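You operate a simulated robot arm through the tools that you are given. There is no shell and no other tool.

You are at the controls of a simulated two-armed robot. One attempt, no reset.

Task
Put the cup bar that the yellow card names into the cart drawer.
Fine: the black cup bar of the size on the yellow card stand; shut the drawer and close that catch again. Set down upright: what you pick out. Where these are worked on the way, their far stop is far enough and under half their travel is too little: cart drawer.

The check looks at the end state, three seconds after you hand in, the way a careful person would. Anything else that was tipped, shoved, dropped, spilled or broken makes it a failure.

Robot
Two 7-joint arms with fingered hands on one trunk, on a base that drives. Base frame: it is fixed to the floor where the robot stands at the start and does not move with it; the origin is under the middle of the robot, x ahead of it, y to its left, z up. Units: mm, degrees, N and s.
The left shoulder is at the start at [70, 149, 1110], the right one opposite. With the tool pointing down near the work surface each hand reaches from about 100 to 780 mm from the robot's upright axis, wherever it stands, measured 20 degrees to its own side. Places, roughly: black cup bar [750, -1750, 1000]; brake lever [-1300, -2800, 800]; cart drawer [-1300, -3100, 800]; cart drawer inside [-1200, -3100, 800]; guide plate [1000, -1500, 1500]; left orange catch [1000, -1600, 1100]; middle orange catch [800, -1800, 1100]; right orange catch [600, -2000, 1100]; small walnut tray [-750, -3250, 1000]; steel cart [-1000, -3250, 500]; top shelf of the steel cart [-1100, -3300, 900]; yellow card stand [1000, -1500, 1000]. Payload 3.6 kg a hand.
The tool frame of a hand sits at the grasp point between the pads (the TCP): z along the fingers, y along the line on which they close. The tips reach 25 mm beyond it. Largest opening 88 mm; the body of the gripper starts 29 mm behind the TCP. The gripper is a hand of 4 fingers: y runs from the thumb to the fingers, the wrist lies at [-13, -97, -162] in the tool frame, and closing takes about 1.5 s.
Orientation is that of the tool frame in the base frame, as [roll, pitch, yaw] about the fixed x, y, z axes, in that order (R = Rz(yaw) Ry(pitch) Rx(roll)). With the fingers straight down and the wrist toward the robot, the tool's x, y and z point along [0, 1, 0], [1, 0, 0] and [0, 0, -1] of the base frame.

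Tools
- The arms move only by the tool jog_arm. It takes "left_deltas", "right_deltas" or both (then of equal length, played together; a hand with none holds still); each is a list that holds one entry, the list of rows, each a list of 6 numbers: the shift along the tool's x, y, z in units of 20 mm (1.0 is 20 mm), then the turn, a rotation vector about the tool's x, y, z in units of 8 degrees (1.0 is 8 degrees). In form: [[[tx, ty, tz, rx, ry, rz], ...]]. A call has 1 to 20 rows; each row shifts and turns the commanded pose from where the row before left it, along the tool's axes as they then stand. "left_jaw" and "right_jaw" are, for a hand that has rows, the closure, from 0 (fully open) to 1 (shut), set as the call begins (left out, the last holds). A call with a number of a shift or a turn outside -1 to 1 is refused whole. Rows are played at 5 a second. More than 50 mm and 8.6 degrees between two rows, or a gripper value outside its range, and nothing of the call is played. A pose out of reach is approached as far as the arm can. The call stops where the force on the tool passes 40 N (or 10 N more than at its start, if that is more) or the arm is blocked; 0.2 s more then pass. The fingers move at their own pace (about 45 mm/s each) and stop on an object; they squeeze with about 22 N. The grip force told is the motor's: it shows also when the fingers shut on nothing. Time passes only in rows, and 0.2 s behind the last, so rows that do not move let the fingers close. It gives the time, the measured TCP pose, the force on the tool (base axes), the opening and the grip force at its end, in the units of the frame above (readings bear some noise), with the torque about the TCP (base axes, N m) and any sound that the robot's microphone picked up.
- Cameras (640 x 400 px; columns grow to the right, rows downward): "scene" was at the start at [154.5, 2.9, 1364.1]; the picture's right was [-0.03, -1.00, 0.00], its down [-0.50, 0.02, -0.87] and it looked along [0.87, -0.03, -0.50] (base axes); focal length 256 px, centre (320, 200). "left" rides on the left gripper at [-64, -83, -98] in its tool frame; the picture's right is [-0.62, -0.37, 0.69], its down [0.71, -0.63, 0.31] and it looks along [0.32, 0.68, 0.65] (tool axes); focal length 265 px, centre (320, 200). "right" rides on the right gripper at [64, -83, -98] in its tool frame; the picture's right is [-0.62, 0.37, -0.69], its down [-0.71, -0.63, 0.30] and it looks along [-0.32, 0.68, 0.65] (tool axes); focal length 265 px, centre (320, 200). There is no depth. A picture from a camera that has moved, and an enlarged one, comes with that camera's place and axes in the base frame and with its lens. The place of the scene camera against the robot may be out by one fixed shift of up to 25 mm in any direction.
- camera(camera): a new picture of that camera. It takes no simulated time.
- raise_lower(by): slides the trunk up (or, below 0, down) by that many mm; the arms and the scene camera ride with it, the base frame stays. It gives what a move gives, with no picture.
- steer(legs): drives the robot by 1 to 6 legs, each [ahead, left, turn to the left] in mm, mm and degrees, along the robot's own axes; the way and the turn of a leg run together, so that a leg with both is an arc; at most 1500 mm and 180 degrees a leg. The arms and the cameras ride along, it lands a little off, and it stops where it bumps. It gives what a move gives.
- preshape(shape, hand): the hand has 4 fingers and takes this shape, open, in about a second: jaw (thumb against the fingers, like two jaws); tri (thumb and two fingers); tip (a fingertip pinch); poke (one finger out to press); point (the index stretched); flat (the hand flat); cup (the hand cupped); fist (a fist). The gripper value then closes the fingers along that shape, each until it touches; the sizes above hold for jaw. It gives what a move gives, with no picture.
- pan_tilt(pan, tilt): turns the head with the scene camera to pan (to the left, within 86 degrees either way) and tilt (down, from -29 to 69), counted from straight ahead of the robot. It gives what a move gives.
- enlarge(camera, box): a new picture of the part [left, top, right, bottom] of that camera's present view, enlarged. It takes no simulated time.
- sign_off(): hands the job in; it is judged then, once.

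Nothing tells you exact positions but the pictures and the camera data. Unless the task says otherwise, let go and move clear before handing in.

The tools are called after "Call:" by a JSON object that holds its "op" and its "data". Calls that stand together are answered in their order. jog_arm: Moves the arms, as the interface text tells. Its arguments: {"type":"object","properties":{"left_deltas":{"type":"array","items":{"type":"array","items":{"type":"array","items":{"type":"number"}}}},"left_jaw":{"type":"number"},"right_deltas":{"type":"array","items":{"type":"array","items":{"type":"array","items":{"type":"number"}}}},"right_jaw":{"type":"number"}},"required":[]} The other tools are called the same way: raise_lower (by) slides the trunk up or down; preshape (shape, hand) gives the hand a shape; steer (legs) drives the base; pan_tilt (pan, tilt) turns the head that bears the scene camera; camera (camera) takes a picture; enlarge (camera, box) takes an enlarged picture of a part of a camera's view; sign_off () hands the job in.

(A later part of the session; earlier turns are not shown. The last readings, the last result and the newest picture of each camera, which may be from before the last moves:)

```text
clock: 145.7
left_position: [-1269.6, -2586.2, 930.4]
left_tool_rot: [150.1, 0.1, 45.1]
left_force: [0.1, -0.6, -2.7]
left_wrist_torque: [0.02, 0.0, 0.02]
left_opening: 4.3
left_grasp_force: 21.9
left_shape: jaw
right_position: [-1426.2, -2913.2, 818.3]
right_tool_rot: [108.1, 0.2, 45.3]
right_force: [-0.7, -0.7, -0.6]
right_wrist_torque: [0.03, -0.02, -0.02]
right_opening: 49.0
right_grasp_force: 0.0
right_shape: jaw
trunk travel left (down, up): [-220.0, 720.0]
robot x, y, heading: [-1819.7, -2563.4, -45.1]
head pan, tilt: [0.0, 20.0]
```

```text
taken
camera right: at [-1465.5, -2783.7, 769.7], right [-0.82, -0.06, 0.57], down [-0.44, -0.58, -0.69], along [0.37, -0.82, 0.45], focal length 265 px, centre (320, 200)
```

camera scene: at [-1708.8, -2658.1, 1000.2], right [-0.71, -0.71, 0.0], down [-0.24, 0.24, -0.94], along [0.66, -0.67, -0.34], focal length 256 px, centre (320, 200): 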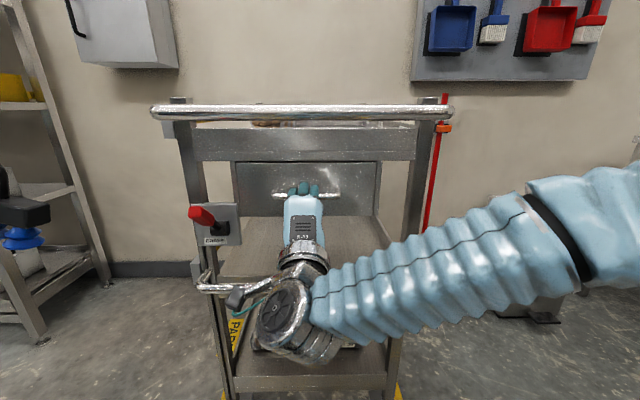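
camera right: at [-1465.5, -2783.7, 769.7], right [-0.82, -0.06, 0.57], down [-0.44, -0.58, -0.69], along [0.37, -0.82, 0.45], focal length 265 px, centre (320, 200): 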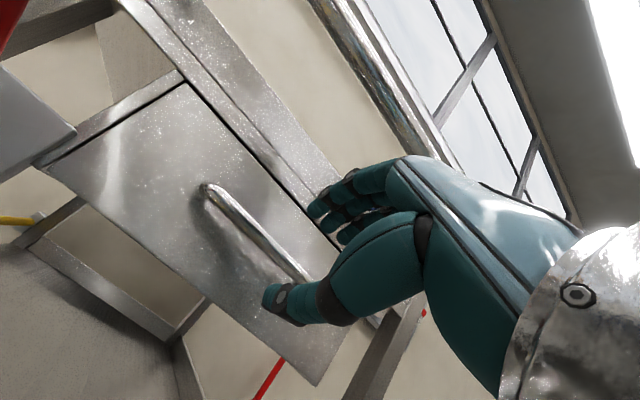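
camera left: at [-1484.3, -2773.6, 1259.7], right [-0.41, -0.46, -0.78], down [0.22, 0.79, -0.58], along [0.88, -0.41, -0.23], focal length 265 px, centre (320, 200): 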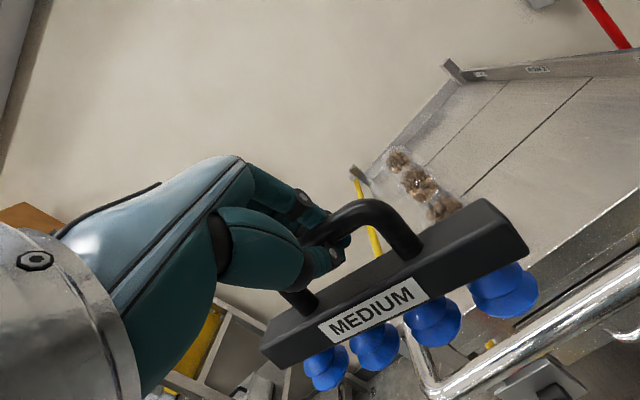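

The bar of the drawer handle lies straight ahead between thumb and fingers. I'll advance 70 mm and check.

Call:
{"op": "jog_arm", "data": {"right_deltas": [[[0, 0.27, 0.83, 0, 0, 0], [0, 0.27, 0.83, 0, 0, 0], [0, 0.27, 0.83, 0, 0, 0], [0, 0.27, 0.83, 0, 0, 0], [0, 0, 0, 0, 0, 0]]]}}

Call:
{"op": "camera", "data": {"camera": "right"}}

Call:
{"op": "enlarge", "data": {"camera": "scene", "box": [240, 140, 368, 260]}}

```text
clock: 146.9
left_position: [-1268.5, -2586.8, 930.5]
left_tool_rot: [150.2, 0.1, 45.0]
left_force: [-0.9, 0.0, -2.7]
left_wrist_torque: [-0.01, -0.03, 0.0]
left_opening: 4.5
left_grasp_force: 22.1
left_shape: jaw
right_position: [-1376.7, -2962.8, 818.4]
right_tool_rot: [108.0, 0.3, 45.3]
right_force: [0.5, 0.6, -0.1]
right_wrist_torque: [-0.01, -0.01, 0.04]
right_opening: 48.9
right_grasp_force: 0.1
right_shape: jaw
trunk travel left (down, up): [-220.0, 720.0]
robot x, y, heading: [-1824.6, -2560.1, -45.1]
head pan, tilt: [0.0, 20.0]
```

```text
taken
camera right: at [-1415.7, -2833.2, 769.7], right [-0.82, -0.06, 0.57], down [-0.44, -0.58, -0.69], along [0.37, -0.81, 0.45], focal length 265 px, centre (320, 200)
```

right: 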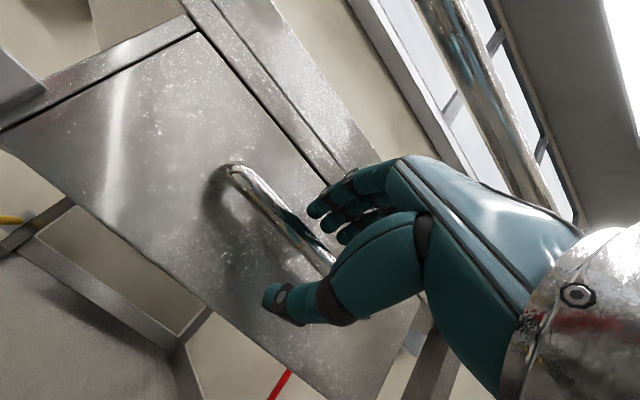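

```text
3.33 times, centred on (304, 200) of scene
camera zoom: at [-1708.9, -2658.1, 1000.2], right [-0.71, -0.71, 0.0], down [-0.24, 0.24, -0.94], along [0.66, -0.67, -0.34], focal length 853 px, centre (373, 200)
```

zoom: 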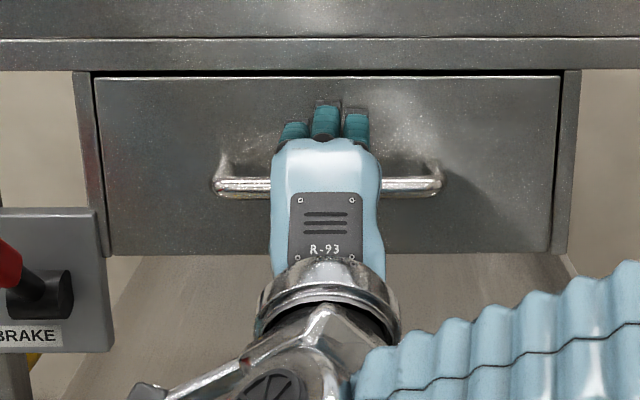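

The handle bar is between thumb and fingers. I'll advance the last 22 mm and close the jaw on it.

Call:
{"op": "jog_arm", "data": {"right_deltas": [[[0, 0.15, 0.52, 0, 0, 0], [0, 0.15, 0.52, 0, 0, 0], [0, 0, 0, 0, 0, 0]]]}}

Call:
{"op": "jog_arm", "data": {"right_deltas": [[[0, 0, 0, 0, 0, 0], [0, 0, 0, 0, 0, 0], [0, 0, 0, 0, 0, 0], [0, 0, 0, 0, 0, 0], [0, 0, 0, 0, 0, 0], [0, 0, 0, 0, 0, 0], [0, 0, 0, 0, 0, 0], [0, 0, 0, 0, 0, 0]]], "right_jaw": 1.0}}

Call:
{"op": "camera", "data": {"camera": "right"}}

Call:
{"op": "camera", "data": {"camera": "scene"}}

```text
clock: 147.7
left_position: [-1268.7, -2586.3, 930.8]
left_tool_rot: [150.1, 0.1, 45.0]
left_force: [0.3, -0.2, -3.0]
left_wrist_torque: [-0.03, 0.02, 0.0]
left_opening: 4.5
left_grasp_force: 21.4
left_shape: jaw
right_position: [-1362.2, -2977.9, 818.6]
right_tool_rot: [107.9, 0.2, 45.4]
right_force: [-4.5, 3.3, 1.8]
right_wrist_torque: [-0.08, -0.16, -0.01]
right_opening: 48.1
right_grasp_force: 0.1
right_shape: jaw
trunk travel left (down, up): [-220.0, 720.0]
robot x, y, heading: [-1825.5, -2560.2, -45.3]
head pan, tilt: [0.0, 20.0]
```

```text
clock: 149.5
left_position: [-1266.2, -2590.3, 928.4]
left_tool_rot: [150.3, 0.0, 45.1]
left_force: [0.9, -0.4, -1.8]
left_wrist_torque: [-0.02, 0.05, 0.0]
left_opening: 4.1
left_grasp_force: 21.7
left_shape: jaw
right_position: [-1360.6, -2978.9, 814.3]
right_tool_rot: [108.6, 0.4, 45.5]
right_force: [-5.9, -0.1, -23.9]
right_wrist_torque: [-0.05, 0.03, 0.03]
right_opening: 1.2
right_grasp_force: 21.3
right_shape: jaw
trunk travel left (down, up): [-220.0, 720.0]
robot x, y, heading: [-1822.8, -2560.9, -45.0]
head pan, tilt: [0.0, 20.0]
```

```text
taken
camera right: at [-1399.7, -2849.2, 765.1], right [-0.82, -0.06, 0.57], down [-0.44, -0.57, -0.69], along [0.37, -0.82, 0.44], focal length 265 px, centre (320, 200)
```

right: 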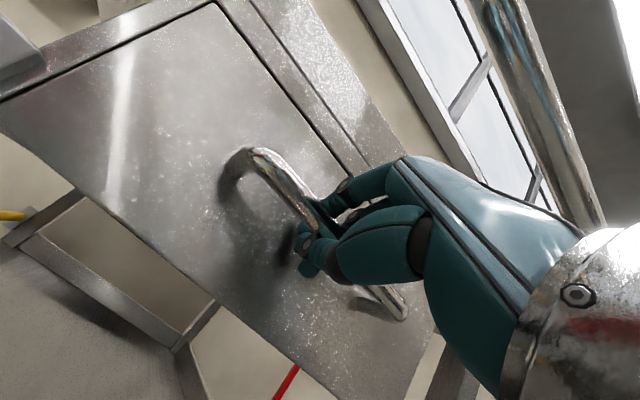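

```text
taken
camera scene: at [-1707.3, -2660.0, 999.6], right [-0.71, -0.71, 0.0], down [-0.24, 0.24, -0.94], along [0.66, -0.67, -0.34], focal length 256 px, centre (320, 200)
```

scene: 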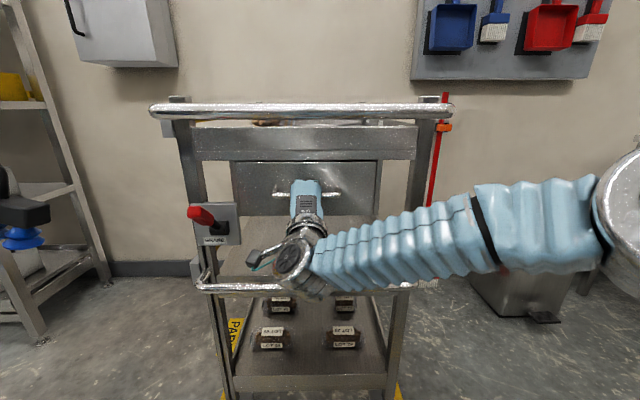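

The jaw has closed around the handle bar. I'll pull back gently 30 mm and check that the drawer, not the cart, moves.

Call:
{"op": "jog_arm", "data": {"right_deltas": [[[0, 0, 0, 0, 0, 0], [0, -0.15, -0.48, 0, 0, 0], [0, -0.15, -0.48, 0, 0, 0], [0, -0.15, -0.48, 0, 0, 0], [0, 0, 0, 0, 0, 0]]]}}

Call:
{"op": "camera", "data": {"camera": "scene"}}

Call:
{"op": "camera", "data": {"camera": "right"}}

```text
clock: 150.7
left_position: [-1267.8, -2589.4, 929.7]
left_tool_rot: [150.3, 0.0, 45.0]
left_force: [-0.2, 0.2, -3.6]
left_wrist_torque: [-0.01, -0.02, 0.02]
left_opening: 4.1
left_grasp_force: 22.4
left_shape: jaw
right_position: [-1380.5, -2959.1, 814.5]
right_tool_rot: [108.6, 0.3, 45.3]
right_force: [-1.1, -0.7, -25.0]
right_wrist_torque: [-0.06, 0.0, 0.06]
right_opening: 1.3
right_grasp_force: 22.4
right_shape: jaw
trunk travel left (down, up): [-220.0, 720.0]
robot x, y, heading: [-1821.5, -2565.7, -45.3]
head pan, tilt: [0.0, 20.0]
```

```text
taken
camera scene: at [-1706.8, -2660.3, 999.6], right [-0.71, -0.71, 0.0], down [-0.24, 0.24, -0.94], along [0.66, -0.66, -0.35], focal length 256 px, centre (320, 200)
```

scene: 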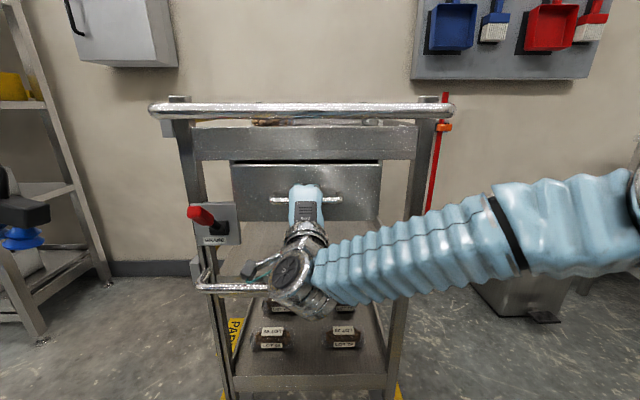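

```text
taken
camera right: at [-1420.8, -2828.5, 765.8], right [-0.82, -0.06, 0.57], down [-0.44, -0.57, -0.69], along [0.37, -0.82, 0.44], focal length 265 px, centre (320, 200)
```

right: 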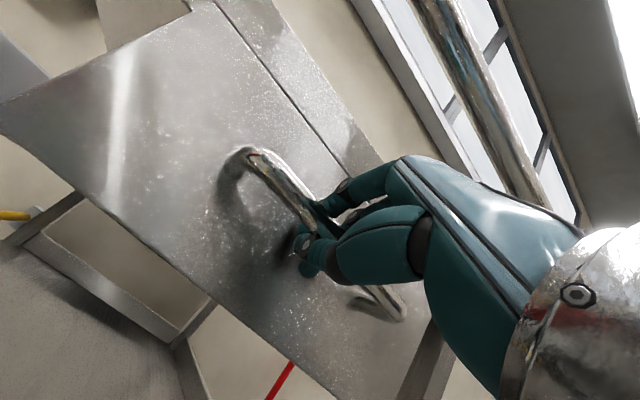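

The drawer slides out easily while the cart stays put. I'll keep pulling with the arm, easing the hand down a few mm.

Call:
{"op": "jog_arm", "data": {"right_deltas": [[[0, -0.35, -0.4, 0, 0, 0], [0, -0.35, -0.6, 0, 0, 0], [0, -0.25, -0.8, 0, 0, 0], [0, -0.25, -0.8, 0, 0, 0], [0, -0.25, -0.8, 0, 0, 0], [0, -0.25, -0.8, 0, 0, 0], [0, -0.25, -0.8, 0, 0, 0], [0, -0.25, -0.8, 0, 0, 0], [0, 0, 0, 0, 0, 0]]]}}

Call:
{"op": "camera", "data": {"camera": "scene"}}

```text
clock: 152.7
left_position: [-1270.3, -2589.3, 929.6]
left_tool_rot: [150.2, 0.0, 45.1]
left_force: [0.9, -0.4, -2.3]
left_wrist_torque: [-0.04, 0.01, -0.01]
left_opening: 4.1
left_grasp_force: 21.9
left_shape: jaw
right_position: [-1470.8, -2870.1, 810.5]
right_tool_rot: [108.2, 0.2, 45.3]
right_force: [-3.8, -4.4, -12.8]
right_wrist_torque: [-0.06, -0.01, 0.05]
right_opening: 1.1
right_grasp_force: 21.9
right_shape: jaw
trunk travel left (down, up): [-220.0, 720.0]
robot x, y, heading: [-1823.8, -2561.6, -44.9]
head pan, tilt: [0.0, 20.0]
```

```text
taken
camera scene: at [-1708.7, -2659.6, 999.9], right [-0.71, -0.71, 0.0], down [-0.24, 0.24, -0.94], along [0.66, -0.67, -0.34], focal length 256 px, centre (320, 200)
```

scene: 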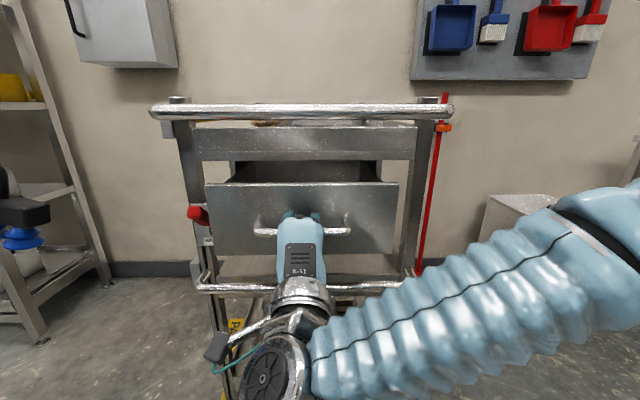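

Drawer is about 155 mm open and the cart hasn't moved. I'll continue pulling.

Call:
{"op": "jog_arm", "data": {"right_deltas": [[[0, -0.35, -0.7, 0, 0, 0], [0, -0.25, -0.8, 0, 0, 0], [0, -0.25, -0.8, 0, 0, 0], [0, -0.25, -0.8, 0, 0, 0], [0, -0.25, -0.8, 0, 0, 0], [0, -0.25, -0.8, 0, 0, 0], [0, 0, 0, 0, 0, 0]]]}}

Call:
{"op": "camera", "data": {"camera": "scene"}}

```text
clock: 153.7
left_position: [-1265.6, -2588.2, 927.7]
left_tool_rot: [150.5, 0.1, 45.1]
left_force: [-1.0, 0.5, -2.4]
left_wrist_torque: [-0.03, 0.02, -0.01]
left_opening: 4.0
left_grasp_force: 21.9
left_shape: jaw
right_position: [-1509.8, -2833.7, 807.7]
right_tool_rot: [108.8, 0.1, 44.6]
right_force: [32.7, -23.4, -5.2]
right_wrist_torque: [0.2, 0.49, 0.45]
right_opening: 0.4
right_grasp_force: 22.0
right_shape: jaw
trunk travel left (down, up): [-220.0, 720.0]
robot x, y, heading: [-1821.0, -2559.2, -44.9]
head pan, tilt: [0.0, 20.0]
stopped in row 4 (right hand): the force on the tool passed its limit at 47 N (the readings are from after the stop); the commanded pose is now the measured one
```

```text
taken
camera scene: at [-1704.8, -2660.5, 999.5], right [-0.71, -0.71, 0.0], down [-0.25, 0.24, -0.94], along [0.66, -0.66, -0.35], focal length 256 px, centre (320, 200)
```

scene: 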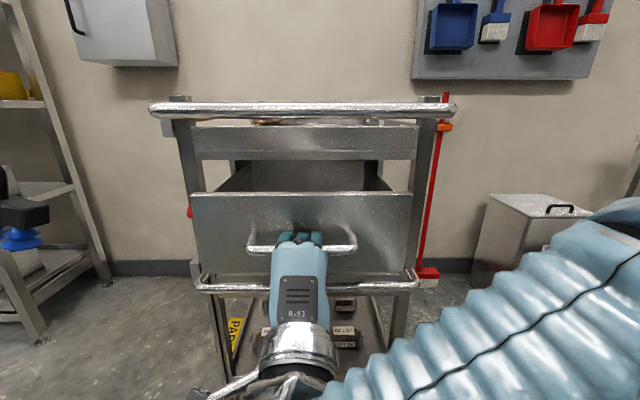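

The drawer is at its far stop (about 210 mm out) and the cart stayed in place. I'll relax the pull, open the right jaw and back the hand straight off the handle.

Call:
{"op": "jog_arm", "data": {"right_deltas": [[[0, 0.06, 0.19, 0, 0, 0], [0, 0, 0, 0, 0, 0], [0, 0, 0, 0, 0, 0]]]}}

Call:
{"op": "jog_arm", "data": {"right_deltas": [[[0, 0, 0, 0, 0, 0], [0, 0, 0, 0, 0, 0], [0, 0, 0, 0, 0, 0], [0, 0, 0, 0, 0, 0], [0, 0, 0, 0, 0, 0], [0, 0, 0, 0, 0, 0]]], "right_jaw": 0.4}}

Call:
{"op": "camera", "data": {"camera": "right"}}

```text
clock: 154.5
left_position: [-1265.7, -2590.3, 928.1]
left_tool_rot: [150.4, 0.1, 45.1]
left_force: [1.2, -0.7, -1.9]
left_wrist_torque: [-0.05, 0.03, 0.02]
left_opening: 4.1
left_grasp_force: 22.3
left_shape: jaw
right_position: [-1508.2, -2834.5, 808.5]
right_tool_rot: [108.5, 0.0, 44.9]
right_force: [19.4, -17.3, -8.1]
right_wrist_torque: [0.16, 0.31, 0.3]
right_opening: 0.5
right_grasp_force: 21.9
right_shape: jaw
trunk travel left (down, up): [-220.0, 720.0]
robot x, y, heading: [-1824.5, -2565.4, -45.2]
head pan, tilt: [0.0, 20.0]
```

```text
clock: 155.9
left_position: [-1269.0, -2587.3, 930.6]
left_tool_rot: [150.2, 0.0, 45.1]
left_force: [0.6, 0.7, -3.0]
left_wrist_torque: [-0.02, 0.01, -0.02]
left_opening: 4.2
left_grasp_force: 22.1
left_shape: jaw
right_position: [-1511.5, -2833.1, 810.0]
right_tool_rot: [108.1, 0.0, 45.0]
right_force: [0.2, -0.6, -0.4]
right_wrist_torque: [-0.03, 0.0, -0.05]
right_opening: 52.7
right_grasp_force: 0.0
right_shape: jaw
trunk travel left (down, up): [-220.0, 720.0]
robot x, y, heading: [-1823.3, -2562.8, -44.8]
head pan, tilt: [0.0, 20.0]
```

```text
taken
camera right: at [-1549.0, -2701.9, 762.7], right [-0.82, -0.05, 0.56], down [-0.44, -0.57, -0.69], along [0.36, -0.82, 0.45], focal length 265 px, centre (320, 200)
```

right: 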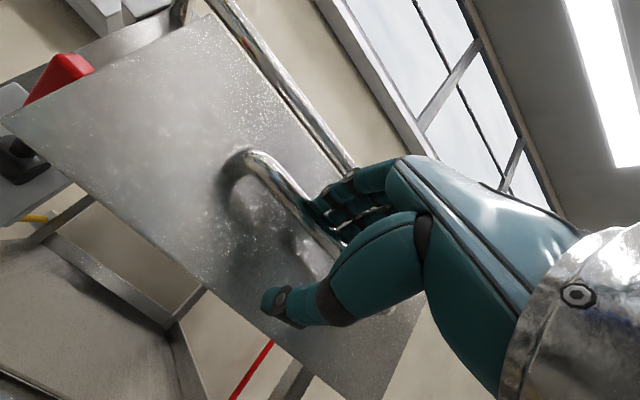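

The jaw is open and unloaded. I'll slide the hand back off the handle and then back the base up 120 mm.

Call:
{"op": "jog_arm", "data": {"right_deltas": [[[0, 0, -0.5, 0, 0, 0], [0, 0, -0.8, 0, 0, 0], [0, 0, -0.9, 0, 0, 0], [0, 0, -0.5, 0, 0, 0], [0, 0, 0, 0, 0, 0]]]}}

Call:
{"op": "camera", "data": {"camera": "right"}}

Call:
{"op": "steer", "data": {"legs": [[-120, 0, 0]]}}

Call:
{"op": "camera", "data": {"camera": "scene"}}

```text
clock: 157.1
left_position: [-1268.4, -2586.3, 929.9]
left_tool_rot: [150.2, 0.1, 45.0]
left_force: [-1.0, 0.0, -3.2]
left_wrist_torque: [-0.02, 0.03, 0.0]
left_opening: 4.3
left_grasp_force: 21.4
left_shape: jaw
right_position: [-1547.8, -2794.8, 825.4]
right_tool_rot: [108.1, 0.0, 44.9]
right_force: [-0.1, -0.2, 0.3]
right_wrist_torque: [-0.01, -0.01, -0.01]
right_opening: 52.5
right_grasp_force: 0.0
right_shape: jaw
trunk travel left (down, up): [-220.0, 720.0]
robot x, y, heading: [-1823.8, -2565.5, -45.0]
head pan, tilt: [0.0, 20.0]
```

```text
taken
camera right: at [-1585.5, -2664.8, 779.4], right [-0.82, -0.05, 0.56], down [-0.44, -0.57, -0.69], along [0.36, -0.82, 0.45], focal length 265 px, centre (320, 200)
```

right: 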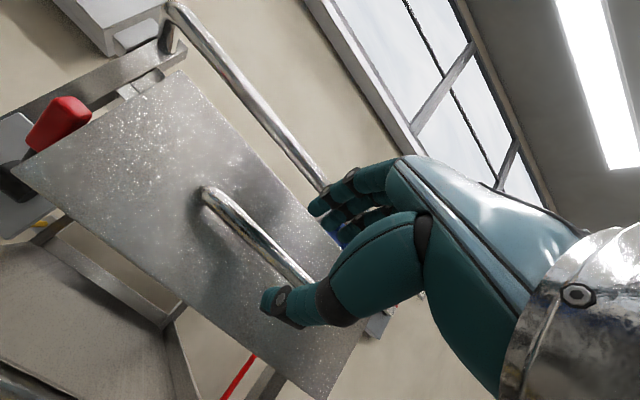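

```text
clock: 159.2
left_position: [-1354.4, -2501.7, 929.8]
left_tool_rot: [150.1, 0.1, 45.0]
left_force: [0.2, -0.2, -1.6]
left_wrist_torque: [0.0, 0.04, 0.05]
left_opening: 4.3
left_grasp_force: 22.1
left_shape: jaw
right_position: [-1633.2, -2710.8, 828.8]
right_tool_rot: [108.1, -0.1, 44.9]
right_force: [-0.6, 0.5, -0.1]
right_wrist_torque: [0.0, 0.01, 0.01]
right_opening: 52.3
right_grasp_force: 0.2
right_shape: jaw
trunk travel left (down, up): [-220.0, 720.0]
robot x, y, heading: [-1910.7, -2478.5, -44.9]
head pan, tilt: [0.0, 20.0]
```

```text
taken
camera scene: at [-1796.2, -2570.7, 1000.3], right [-0.71, -0.71, 0.0], down [-0.24, 0.24, -0.94], along [0.66, -0.67, -0.34], focal length 256 px, centre (320, 200)
```

scene: 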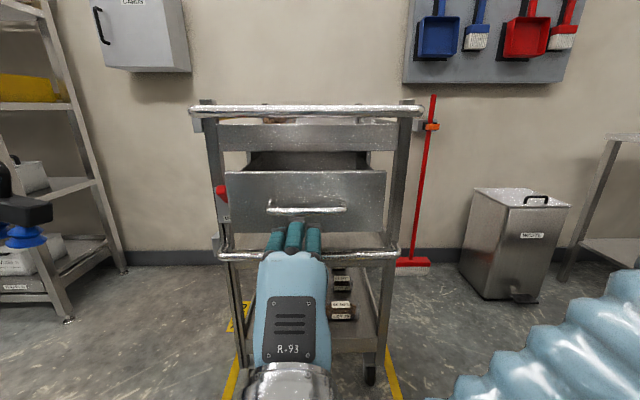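

Drawer stays open and the hand is clear. I'll turn the right hand back down and move it to the right side out of the way, then raise the trunk to see into the drawer.

Call:
{"op": "jog_arm", "data": {"right_deltas": [[[0, 0, 0, 1, 0, 0], [0, 0, 0, 1, 0, 0], [0, 0, 0, 1, 0, 0], [0, 0, 0, 1, 0, 0], [0, 0, 0, 1, 0, 0], [0, 0, 0, 1, 0, 0], [0, 0, 0, 1, 0, 0], [0, 0, 0, 1, 0, 0], [0, 0, 0, 1, 0, 0], [-1, 0, 0, 0, 0, 0], [-1, 0, 0, 0, 0, 0], [-1, 0, 0, 0, 0, 0], [-1, 0, 0, 0, 0, 0], [-1, 0, 0, 0, 0, 0], [-1, 0, 0, 0, 0, 0], [-1, 0, 0, 0, 0, 0], [-1, 0, 0, 0, 0, 0], [-1, 0, 0, 0, 0, 0], [-1, 0, 0, 0, 0, 0]]]}}

Call:
{"op": "raise_lower", "data": {"by": 280}}

Call:
{"op": "pan_tilt", "data": {"pan": 0, "tilt": 35}}

Call:
{"op": "camera", "data": {"camera": "scene"}}

```text
clock: 163.2
left_position: [-1354.2, -2501.9, 930.0]
left_tool_rot: [150.2, 0.0, 45.2]
left_force: [0.0, -0.4, -2.8]
left_wrist_torque: [-0.01, 0.05, 0.01]
left_opening: 4.2
left_grasp_force: 22.1
left_shape: jaw
right_position: [-1773.9, -2851.6, 827.8]
right_tool_rot: [-180.0, -0.1, 44.9]
right_force: [0.5, 0.6, -0.5]
right_wrist_torque: [-0.02, -0.04, 0.0]
right_opening: 52.6
right_grasp_force: 0.0
right_shape: jaw
trunk travel left (down, up): [-220.0, 720.0]
robot x, y, heading: [-1907.8, -2474.5, -45.4]
head pan, tilt: [0.0, 20.0]
```

```text
clock: 166.1
left_position: [-1354.0, -2502.7, 1209.5]
left_tool_rot: [150.2, 0.1, 45.0]
left_force: [-0.1, -0.5, -2.8]
left_wrist_torque: [-0.04, 0.01, 0.02]
left_opening: 4.5
left_grasp_force: 22.4
left_shape: jaw
right_position: [-1774.0, -2851.1, 1107.8]
right_tool_rot: [-179.9, -0.1, 44.9]
right_force: [0.8, -0.9, 0.5]
right_wrist_torque: [-0.03, -0.01, 0.01]
right_opening: 52.7
right_grasp_force: 0.1
right_shape: jaw
trunk travel left (down, up): [-500.0, 440.0]
robot x, y, heading: [-1911.4, -2473.8, -45.0]
head pan, tilt: [0.0, 20.0]
```

```text
clock: 166.8
left_position: [-1352.8, -2501.3, 1210.1]
left_tool_rot: [150.2, 0.1, 45.1]
left_force: [-0.1, -1.0, -3.2]
left_wrist_torque: [-0.04, -0.03, 0.0]
left_opening: 4.0
left_grasp_force: 22.2
left_shape: jaw
right_position: [-1773.9, -2851.4, 1107.9]
right_tool_rot: [-179.9, -0.1, 44.9]
right_force: [0.2, -0.2, -0.7]
right_wrist_torque: [0.03, -0.02, 0.01]
right_opening: 52.5
right_grasp_force: 0.1
right_shape: jaw
trunk travel left (down, up): [-500.0, 440.0]
robot x, y, heading: [-1910.8, -2475.0, -45.1]
head pan, tilt: [0.0, 35.0]
```

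```text
taken
camera scene: at [-1799.4, -2567.1, 1256.4], right [-0.71, -0.71, 0.0], down [-0.4, 0.41, -0.82], along [0.58, -0.58, -0.57], focal length 256 px, centre (320, 200)
```

scene: 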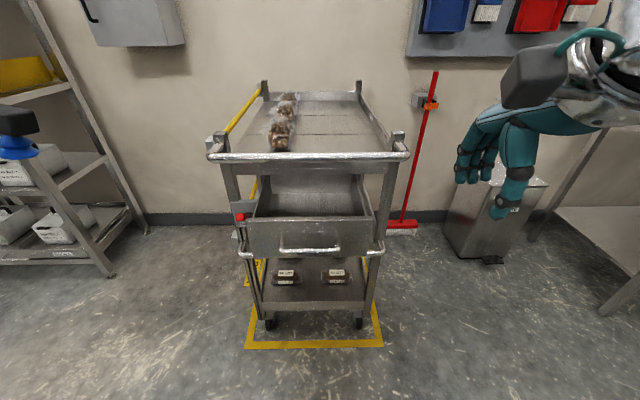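

Call:
{"op": "enlarge", "data": {"camera": "scene", "box": [200, 130, 420, 270]}}

Call:
{"op": "enlarge", "data": {"camera": "scene", "box": [240, 145, 380, 235]}}

Call:
{"op": "camera", "data": {"camera": "left"}}

```text
2.86 times, centred on (310, 200) of scene
camera zoom: at [-1799.4, -2567.1, 1256.4], right [-0.71, -0.71, 0.0], down [-0.4, 0.41, -0.82], along [0.58, -0.58, -0.57], focal length 731 px, centre (349, 200)
```

zoom: 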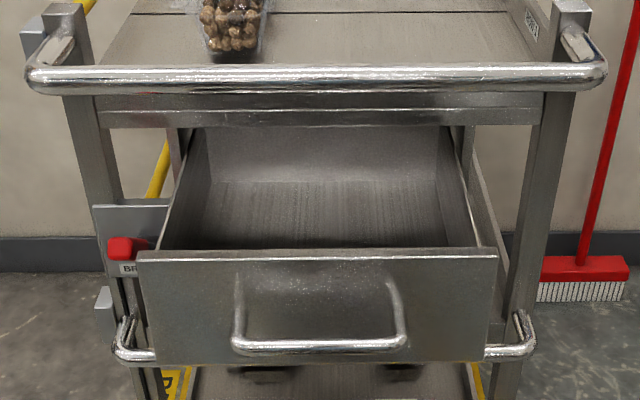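

```text
4.44 times, centred on (310, 190) of scene
camera zoom: at [-1799.4, -2567.1, 1256.4], right [-0.71, -0.71, 0.0], down [-0.4, 0.41, -0.82], along [0.58, -0.58, -0.57], focal length 1137 px, centre (364, 244)
```

zoom: 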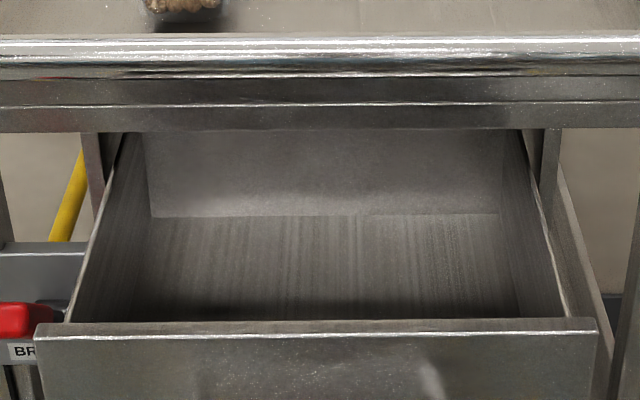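

```text
taken
camera left: at [-1483.8, -2461.2, 1254.8], right [-0.42, -0.46, -0.78], down [0.22, 0.78, -0.58], along [0.88, -0.42, -0.23], focal length 265 px, centre (320, 200)
```

left: 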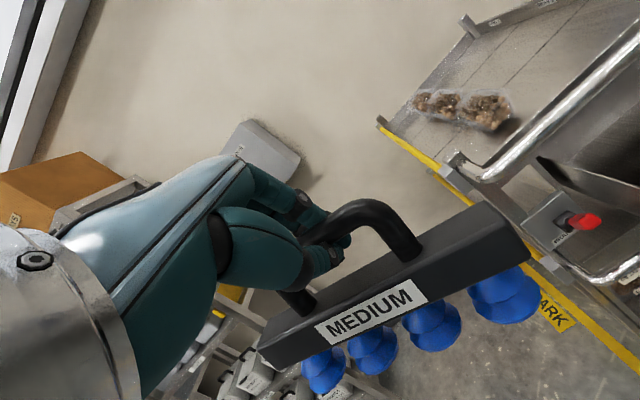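

The drawer is empty and open. I'll swing the left hand with the bar to in front of and above the drawer, moving the right hand further aside at the same time.

Call:
{"op": "jog_arm", "data": {"left_deltas": [[[-0.94, -0.02, 0.4, 0, 0, 0], [-0.94, -0.02, 0.4, 0, 0, 0], [-0.94, -0.02, 0.4, 0, 0, 0], [-0.94, -0.02, 0.4, 0, 0, 0], [-0.94, -0.02, 0.4, 0, 0, 0], [-0.94, -0.02, 0.4, 0, 0, 0], [-0.94, -0.02, 0.4, 0, 0, 0], [-0.94, -0.02, 0.4, 0, 0, 0], [-0.94, -0.02, 0.4, 0, 0, 0], [-0.94, -0.02, 0.4, 0, 0, 0], [-0.94, -0.02, 0.4, 0, 0, 0], [-0.94, -0.02, 0.4, 0, 0, 0], [-0.94, -0.02, 0.4, 0, 0, 0], [-0.94, -0.02, 0.4, 0, 0, 0], [-0.94, -0.02, 0.4, 0, 0, 0], [-0.94, -0.02, 0.4, 0, 0, 0], [-0.94, -0.02, 0.4, 0, 0, 0], [-0.94, -0.02, 0.4, 0, 0, 0]]], "right_deltas": [[[-0.3, 0, 0, 0, 0, 0], [-0.3, 0, 0, 0, 0, 0], [-0.3, 0, 0, 0, 0, 0], [-0.3, 0, 0, 0, 0, 0], [-0.3, 0, 0, 0, 0, 0], [-0.3, 0, 0, 0, 0, 0], [-0.3, 0, 0, 0, 0, 0], [-0.3, 0, 0, 0, 0, 0], [-0.3, 0, 0, 0, 0, 0], [-0.3, 0, 0, 0, 0, 0], [-0.3, 0, 0, 0, 0, 0], [-0.3, 0, 0, 0, 0, 0], [-0.3, 0, 0, 0, 0, 0], [-0.3, 0, 0, 0, 0, 0], [-0.3, 0, 0, 0, 0, 0], [-0.3, 0, 0, 0, 0, 0], [-0.3, 0, 0, 0, 0, 0], [-0.3, 0, 0, 0, 0, 0]]]}}

Call:
{"op": "camera", "data": {"camera": "scene"}}

Call:
{"op": "camera", "data": {"camera": "left"}}

```text
clock: 170.7
left_position: [-1546.7, -2788.8, 1082.2]
left_tool_rot: [150.2, 0.0, 45.2]
left_force: [-0.4, 0.0, -3.0]
left_wrist_torque: [-0.03, 0.03, 0.02]
left_opening: 4.3
left_grasp_force: 22.3
left_shape: jaw
right_position: [-1850.2, -2928.3, 1108.3]
right_tool_rot: [-179.9, -0.3, 44.9]
right_force: [0.0, -0.5, -0.3]
right_wrist_torque: [0.02, 0.01, -0.04]
right_opening: 52.6
right_grasp_force: 0.0
right_shape: jaw
trunk travel left (down, up): [-500.0, 440.0]
robot x, y, heading: [-1911.4, -2475.5, -45.1]
head pan, tilt: [0.0, 35.0]
```

```text
taken
camera scene: at [-1800.1, -2568.1, 1256.3], right [-0.71, -0.71, 0.0], down [-0.4, 0.41, -0.82], along [0.58, -0.58, -0.57], focal length 256 px, centre (320, 200)
```

scene: 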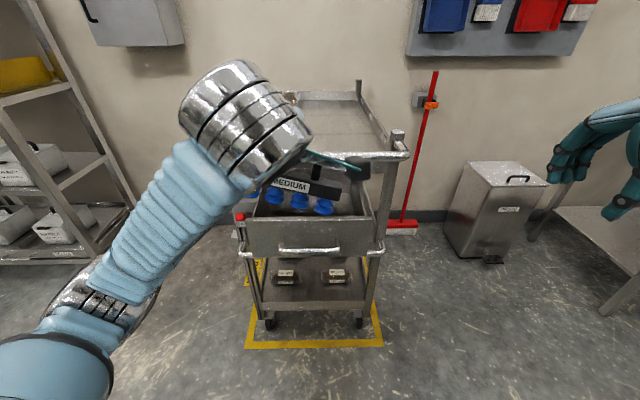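

```text
taken
camera left: at [-1677.7, -2748.4, 1127.0], right [-0.42, -0.46, -0.78], down [0.22, 0.78, -0.58], along [0.88, -0.42, -0.23], focal length 265 px, centre (320, 200)
```

left: 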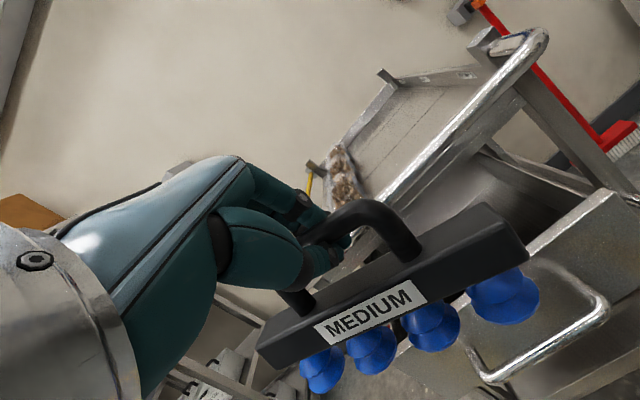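

The bar is now in front of the drawer. I'll zoom in to check its attitude before lowering.

Call:
{"op": "enlarge", "data": {"camera": "scene", "box": [220, 130, 420, 260]}}

Call:
{"op": "enlarge", "data": {"camera": "left", "box": [240, 160, 560, 400]}}

```text
3.08 times, centred on (320, 195) of scene
camera zoom: at [-1800.1, -2568.1, 1256.3], right [-0.71, -0.71, 0.0], down [-0.4, 0.41, -0.82], along [0.58, -0.58, -0.57], focal length 787 px, centre (320, 215)
```

zoom: 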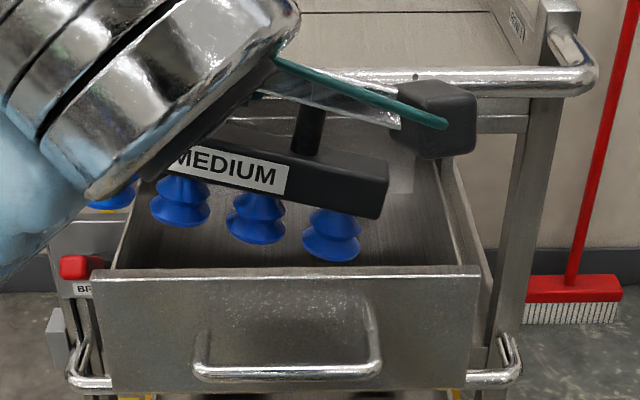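

```text
1.67 times, centred on (400, 280) of left
camera zoom: at [-1677.7, -2748.4, 1127.0], right [-0.42, -0.46, -0.78], down [0.22, 0.78, -0.58], along [0.88, -0.42, -0.23], focal length 442 px, centre (187, 67)
```

zoom: 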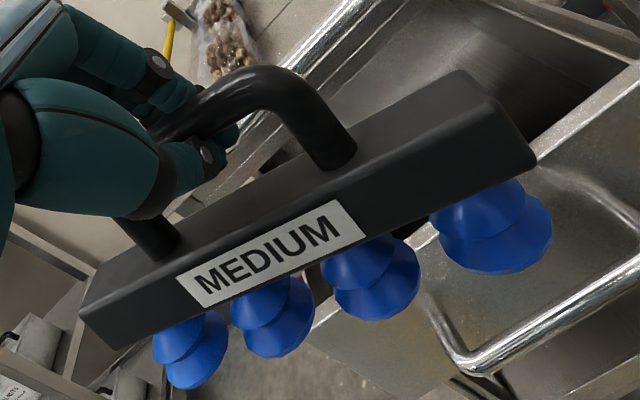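

The bar hangs with its right end about 11° low. I'll rotate the left hand about the forward axis to level it.

Call:
{"op": "jog_arm", "data": {"left_deltas": [[[0, 0, 0, 0, -0.6, -0.35], [0, 0, 0, 0, -0.6, -0.35], [0, 0, 0, 0, 0, 0]]]}}

Call:
{"op": "enlarge", "data": {"camera": "scene", "box": [220, 130, 420, 260]}}

Call:
{"op": "camera", "data": {"camera": "left"}}

```text
clock: 171.4
left_position: [-1546.1, -2787.2, 1082.9]
left_tool_rot: [150.2, 11.3, 45.1]
left_force: [0.0, 0.2, -2.9]
left_wrist_torque: [0.01, 0.0, -0.04]
left_opening: 4.1
left_grasp_force: 22.1
left_shape: jaw
right_position: [-1850.1, -2927.7, 1108.4]
right_tool_rot: [-179.8, -0.1, 45.0]
right_force: [0.0, 0.1, 0.7]
right_wrist_torque: [0.03, 0.05, -0.02]
right_opening: 52.6
right_grasp_force: 0.0
right_shape: jaw
trunk travel left (down, up): [-500.0, 440.0]
robot x, y, heading: [-1909.2, -2475.2, -45.1]
head pan, tilt: [0.0, 35.0]
```

```text
3.08 times, centred on (320, 195) of scene
camera zoom: at [-1799.4, -2567.2, 1256.3], right [-0.71, -0.71, 0.0], down [-0.41, 0.41, -0.82], along [0.58, -0.58, -0.57], focal length 787 px, centre (320, 215)
```

zoom: 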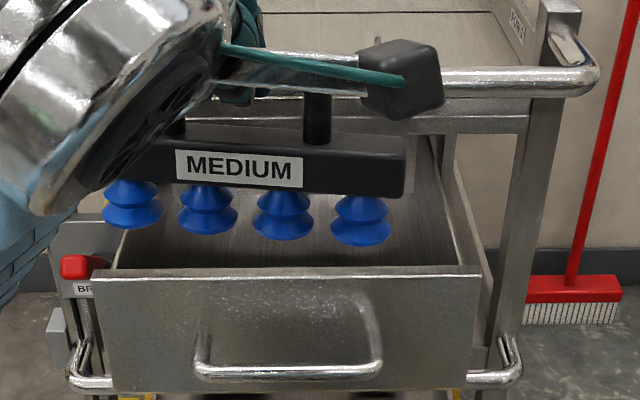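

```text
taken
camera left: at [-1670.0, -2740.7, 1138.7], right [-0.52, -0.56, -0.65], down [0.13, 0.7, -0.71], along [0.84, -0.45, -0.29], focal length 265 px, centre (320, 200)
```

left: 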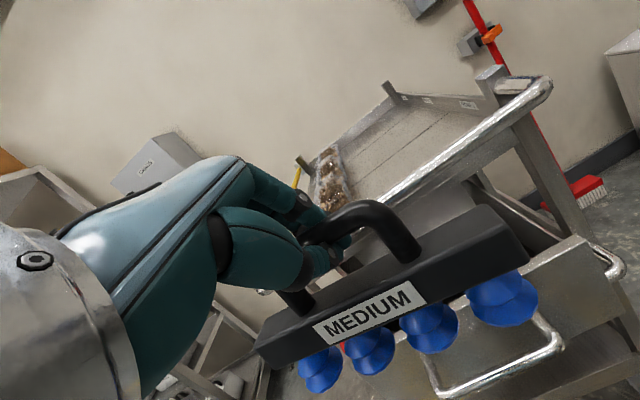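

The bar is nearly level now. I'll measure the push bar and drawer front with the left camera before moving in, since the gap is tight.

Call:
{"op": "jog_arm", "data": {"left_deltas": [[[0, 0, 0, 0, -0.3, -0.17], [0, 0, 0, 0, 0, 0]]]}}

Call:
{"op": "enlarge", "data": {"camera": "left", "box": [340, 60, 580, 220]}}

Call:
{"op": "enlarge", "data": {"camera": "left", "box": [440, 200, 640, 400]}}

Call:
{"op": "enlarge", "data": {"camera": "scene", "box": [220, 130, 420, 260]}}

```text
clock: 172.1
left_position: [-1545.6, -2788.2, 1081.6]
left_tool_rot: [150.3, 14.0, 45.2]
left_force: [-0.6, -1.1, -2.8]
left_wrist_torque: [0.02, -0.03, 0.01]
left_opening: 4.1
left_grasp_force: 21.9
left_shape: jaw
right_position: [-1851.5, -2927.9, 1106.8]
right_tool_rot: [-179.9, -0.1, 45.0]
right_force: [0.4, -0.4, -0.2]
right_wrist_torque: [0.0, 0.01, 0.01]
right_opening: 52.4
right_grasp_force: 0.1
right_shape: jaw
trunk travel left (down, up): [-500.0, 440.0]
robot x, y, heading: [-1911.0, -2474.4, -45.1]
head pan, tilt: [0.0, 35.0]
```

```text
2.50 times, centred on (460, 140) of left
camera zoom: at [-1668.1, -2738.9, 1141.0], right [-0.54, -0.58, -0.61], down [0.11, 0.67, -0.73], along [0.83, -0.46, -0.3], focal length 664 px, centre (-30, 350)
```

zoom: 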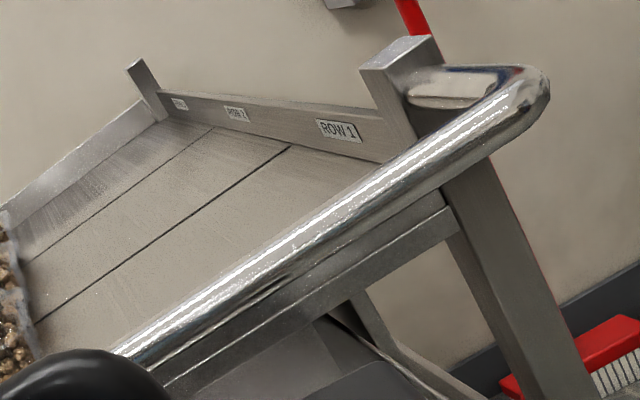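

```text
2.00 times, centred on (540, 300) of left
camera zoom: at [-1668.1, -2738.9, 1141.0], right [-0.54, -0.58, -0.61], down [0.11, 0.67, -0.73], along [0.83, -0.46, -0.3], focal length 531 px, centre (-120, 0)
```

zoom: 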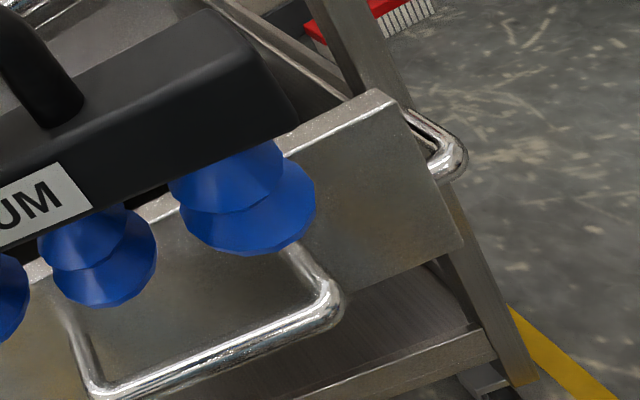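

```text
3.08 times, centred on (320, 195) of scene
camera zoom: at [-1799.5, -2567.5, 1256.3], right [-0.71, -0.71, 0.0], down [-0.4, 0.41, -0.82], along [0.58, -0.58, -0.57], focal length 787 px, centre (320, 215)
```

zoom: 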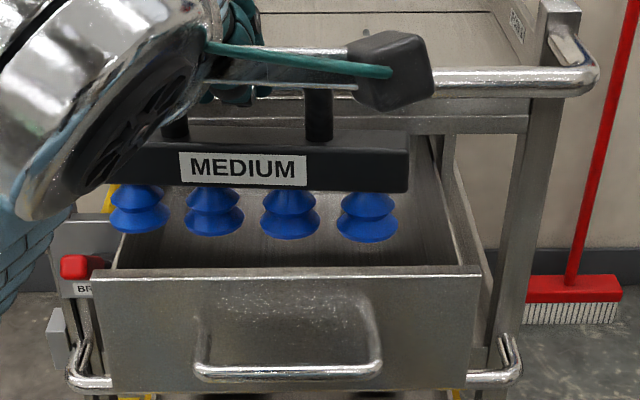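

Measured: drawer front inner face at d about 990, push bar front surface at d about 1079. I'll move the bar forward at its present height to d about 1034, between the two.

Call:
{"op": "jog_arm", "data": {"left_deltas": [[[0, 0.84, 0.485, 0, 0, 0], [0, 0.84, 0.485, 0, 0, 0], [0, 0.84, 0.485, 0, 0, 0], [0, 0.84, 0.485, 0, 0, 0], [0, 0.84, 0.485, 0, 0, 0], [0, 0.84, 0.485, 0, 0, 0], [0, 0.84, 0.485, 0, 0, 0], [0, 0.84, 0.485, 0, 0, 0], [0, 0, 0, 0, 0, 0]]]}}

Call:
{"op": "camera", "data": {"camera": "scene"}}

Call:
{"op": "camera", "data": {"camera": "left"}}

```text
clock: 174.1
left_position: [-1436.1, -2898.5, 1081.6]
left_tool_rot: [150.1, 13.9, 45.2]
left_force: [-0.8, -0.5, -3.3]
left_wrist_torque: [-0.03, 0.01, -0.02]
left_opening: 4.2
left_grasp_force: 22.1
left_shape: jaw
right_position: [-1850.1, -2928.3, 1107.5]
right_tool_rot: [-179.9, -0.1, 44.9]
right_force: [-0.2, 0.7, -0.1]
right_wrist_torque: [0.0, 0.01, 0.02]
right_opening: 52.5
right_grasp_force: 0.1
right_shape: jaw
trunk travel left (down, up): [-500.0, 440.0]
robot x, y, heading: [-1910.6, -2477.1, -45.0]
head pan, tilt: [0.0, 35.0]
```

```text
taken
camera scene: at [-1799.5, -2567.1, 1256.3], right [-0.71, -0.71, 0.0], down [-0.4, 0.41, -0.82], along [0.58, -0.58, -0.57], focal length 256 px, centre (320, 200)
```

scene: 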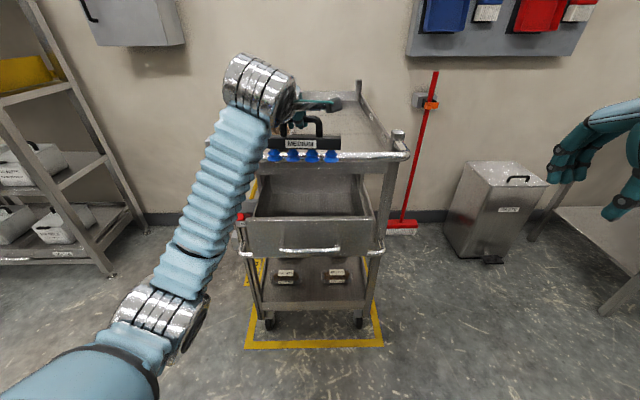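

```text
taken
camera left: at [-1557.4, -2848.4, 1140.2], right [-0.54, -0.58, -0.61], down [0.11, 0.67, -0.73], along [0.83, -0.46, -0.3], focal length 265 px, centre (320, 200)
```

left: 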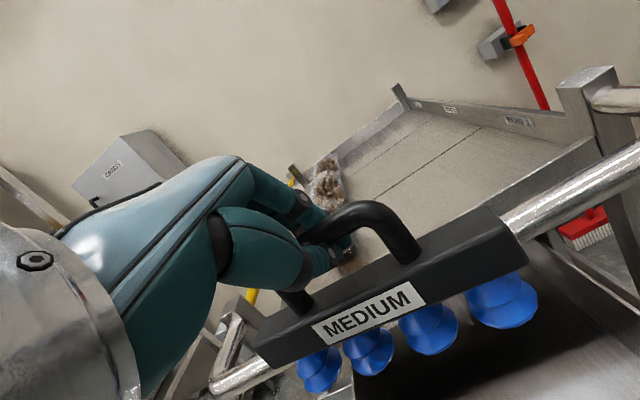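

The bar hangs between push bar and drawer front line. I'll descend 110 mm and check clearances.

Call:
{"op": "jog_arm", "data": {"left_deltas": [[[0.218, -0.4365, 0.756, 0, 0, 0], [0.218, -0.4365, 0.756, 0, 0, 0], [0.218, -0.4365, 0.756, 0, 0, 0], [0.218, -0.4365, 0.756, 0, 0, 0], [0.218, -0.4365, 0.756, 0, 0, 0], [0.218, -0.4365, 0.756, 0, 0, 0], [0, 0, 0, 0, 0, 0]]]}}

Call:
{"op": "camera", "data": {"camera": "scene"}}

Call:
{"op": "camera", "data": {"camera": "left"}}

Call:
{"op": "enlarge", "data": {"camera": "scene", "box": [220, 110, 420, 240]}}

```text
clock: 175.7
left_position: [-1435.4, -2897.9, 974.1]
left_tool_rot: [150.2, 13.8, 45.2]
left_force: [-0.5, -0.4, -2.3]
left_wrist_torque: [-0.03, 0.03, -0.02]
left_opening: 4.2
left_grasp_force: 21.7
left_shape: jaw
right_position: [-1849.7, -2928.2, 1107.5]
right_tool_rot: [-180.0, -0.1, 44.9]
right_force: [-0.6, 0.5, 0.0]
right_wrist_torque: [-0.01, 0.02, 0.02]
right_opening: 52.9
right_grasp_force: 0.1
right_shape: jaw
trunk travel left (down, up): [-500.0, 440.0]
robot x, y, heading: [-1911.7, -2475.9, -45.3]
head pan, tilt: [0.0, 35.0]
```

```text
taken
camera scene: at [-1799.6, -2567.4, 1256.3], right [-0.71, -0.71, 0.0], down [-0.4, 0.41, -0.82], along [0.58, -0.58, -0.57], focal length 256 px, centre (320, 200)
```

scene: 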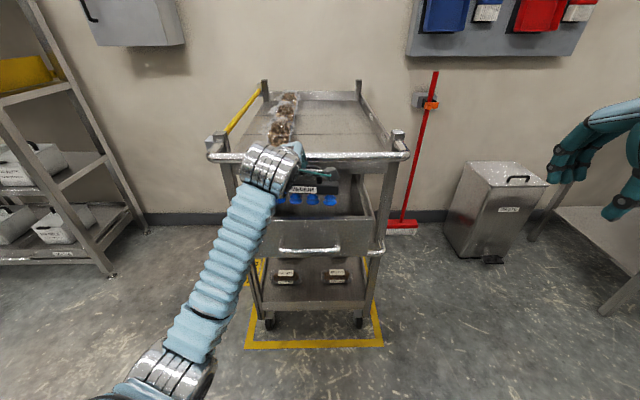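

```text
taken
camera left: at [-1557.6, -2848.4, 1032.5], right [-0.54, -0.58, -0.61], down [0.11, 0.67, -0.73], along [0.83, -0.46, -0.3], focal length 265 px, centre (320, 200)
```

left: 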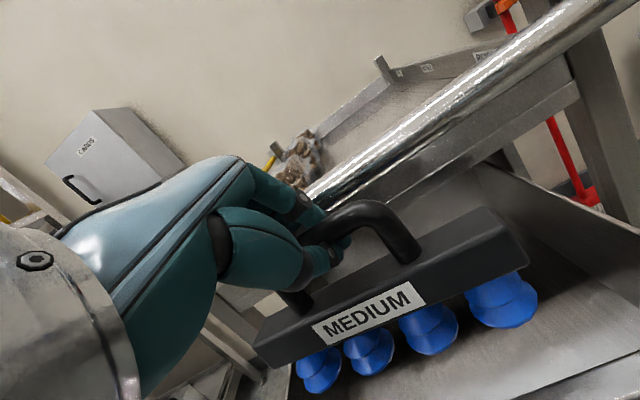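

```text
3.08 times, centred on (320, 175) of scene
camera zoom: at [-1799.6, -2567.4, 1256.3], right [-0.71, -0.71, 0.0], down [-0.4, 0.41, -0.82], along [0.58, -0.58, -0.57], focal length 787 px, centre (320, 277)
```

zoom: 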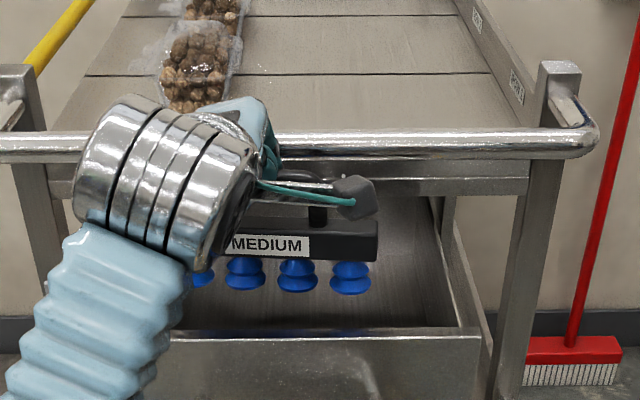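

No contact so far. I'll descend another 60 mm past the push bar, watching the force.

Call:
{"op": "jog_arm", "data": {"left_deltas": [[[0.121, -0.2425, 0.42, 0, 0, 0], [0.121, -0.2425, 0.42, 0, 0, 0], [0.121, -0.2425, 0.42, 0, 0, 0], [0.121, -0.2425, 0.42, 0, 0, 0], [0.121, -0.2425, 0.42, 0, 0, 0], [0.121, -0.2425, 0.42, 0, 0, 0], [0, 0, 0, 0, 0, 0]]]}}

Call:
{"op": "camera", "data": {"camera": "left"}}

Call:
{"op": "enlarge", "data": {"camera": "scene", "box": [220, 110, 420, 240]}}

```text
clock: 177.2
left_position: [-1436.1, -2896.9, 913.9]
left_tool_rot: [150.2, 13.7, 45.1]
left_force: [-0.9, 0.8, -2.9]
left_wrist_torque: [-0.01, -0.01, -0.01]
left_opening: 4.3
left_grasp_force: 21.6
left_shape: jaw
right_position: [-1849.5, -2927.7, 1107.9]
right_tool_rot: [-179.9, -0.1, 45.0]
right_force: [0.4, -0.2, -1.3]
right_wrist_torque: [0.01, 0.02, 0.0]
right_opening: 52.3
right_grasp_force: 0.1
right_shape: jaw
trunk travel left (down, up): [-500.0, 440.0]
robot x, y, heading: [-1910.4, -2473.2, -45.2]
head pan, tilt: [0.0, 35.0]
```

```text
taken
camera left: at [-1557.7, -2847.9, 972.8], right [-0.54, -0.58, -0.61], down [0.11, 0.67, -0.73], along [0.83, -0.46, -0.3], focal length 265 px, centre (320, 200)
```

left: 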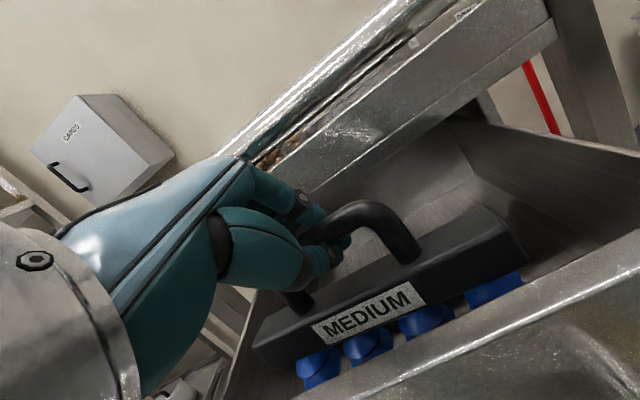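

```text
3.08 times, centred on (320, 175) of scene
camera zoom: at [-1799.4, -2567.5, 1256.3], right [-0.71, -0.71, 0.0], down [-0.41, 0.41, -0.82], along [0.58, -0.58, -0.57], focal length 787 px, centre (320, 277)
```

zoom: 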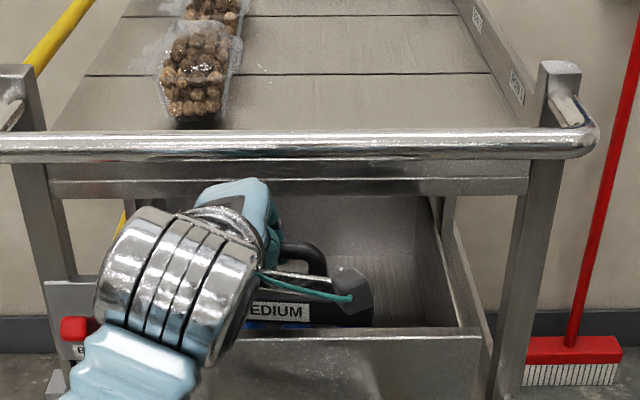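

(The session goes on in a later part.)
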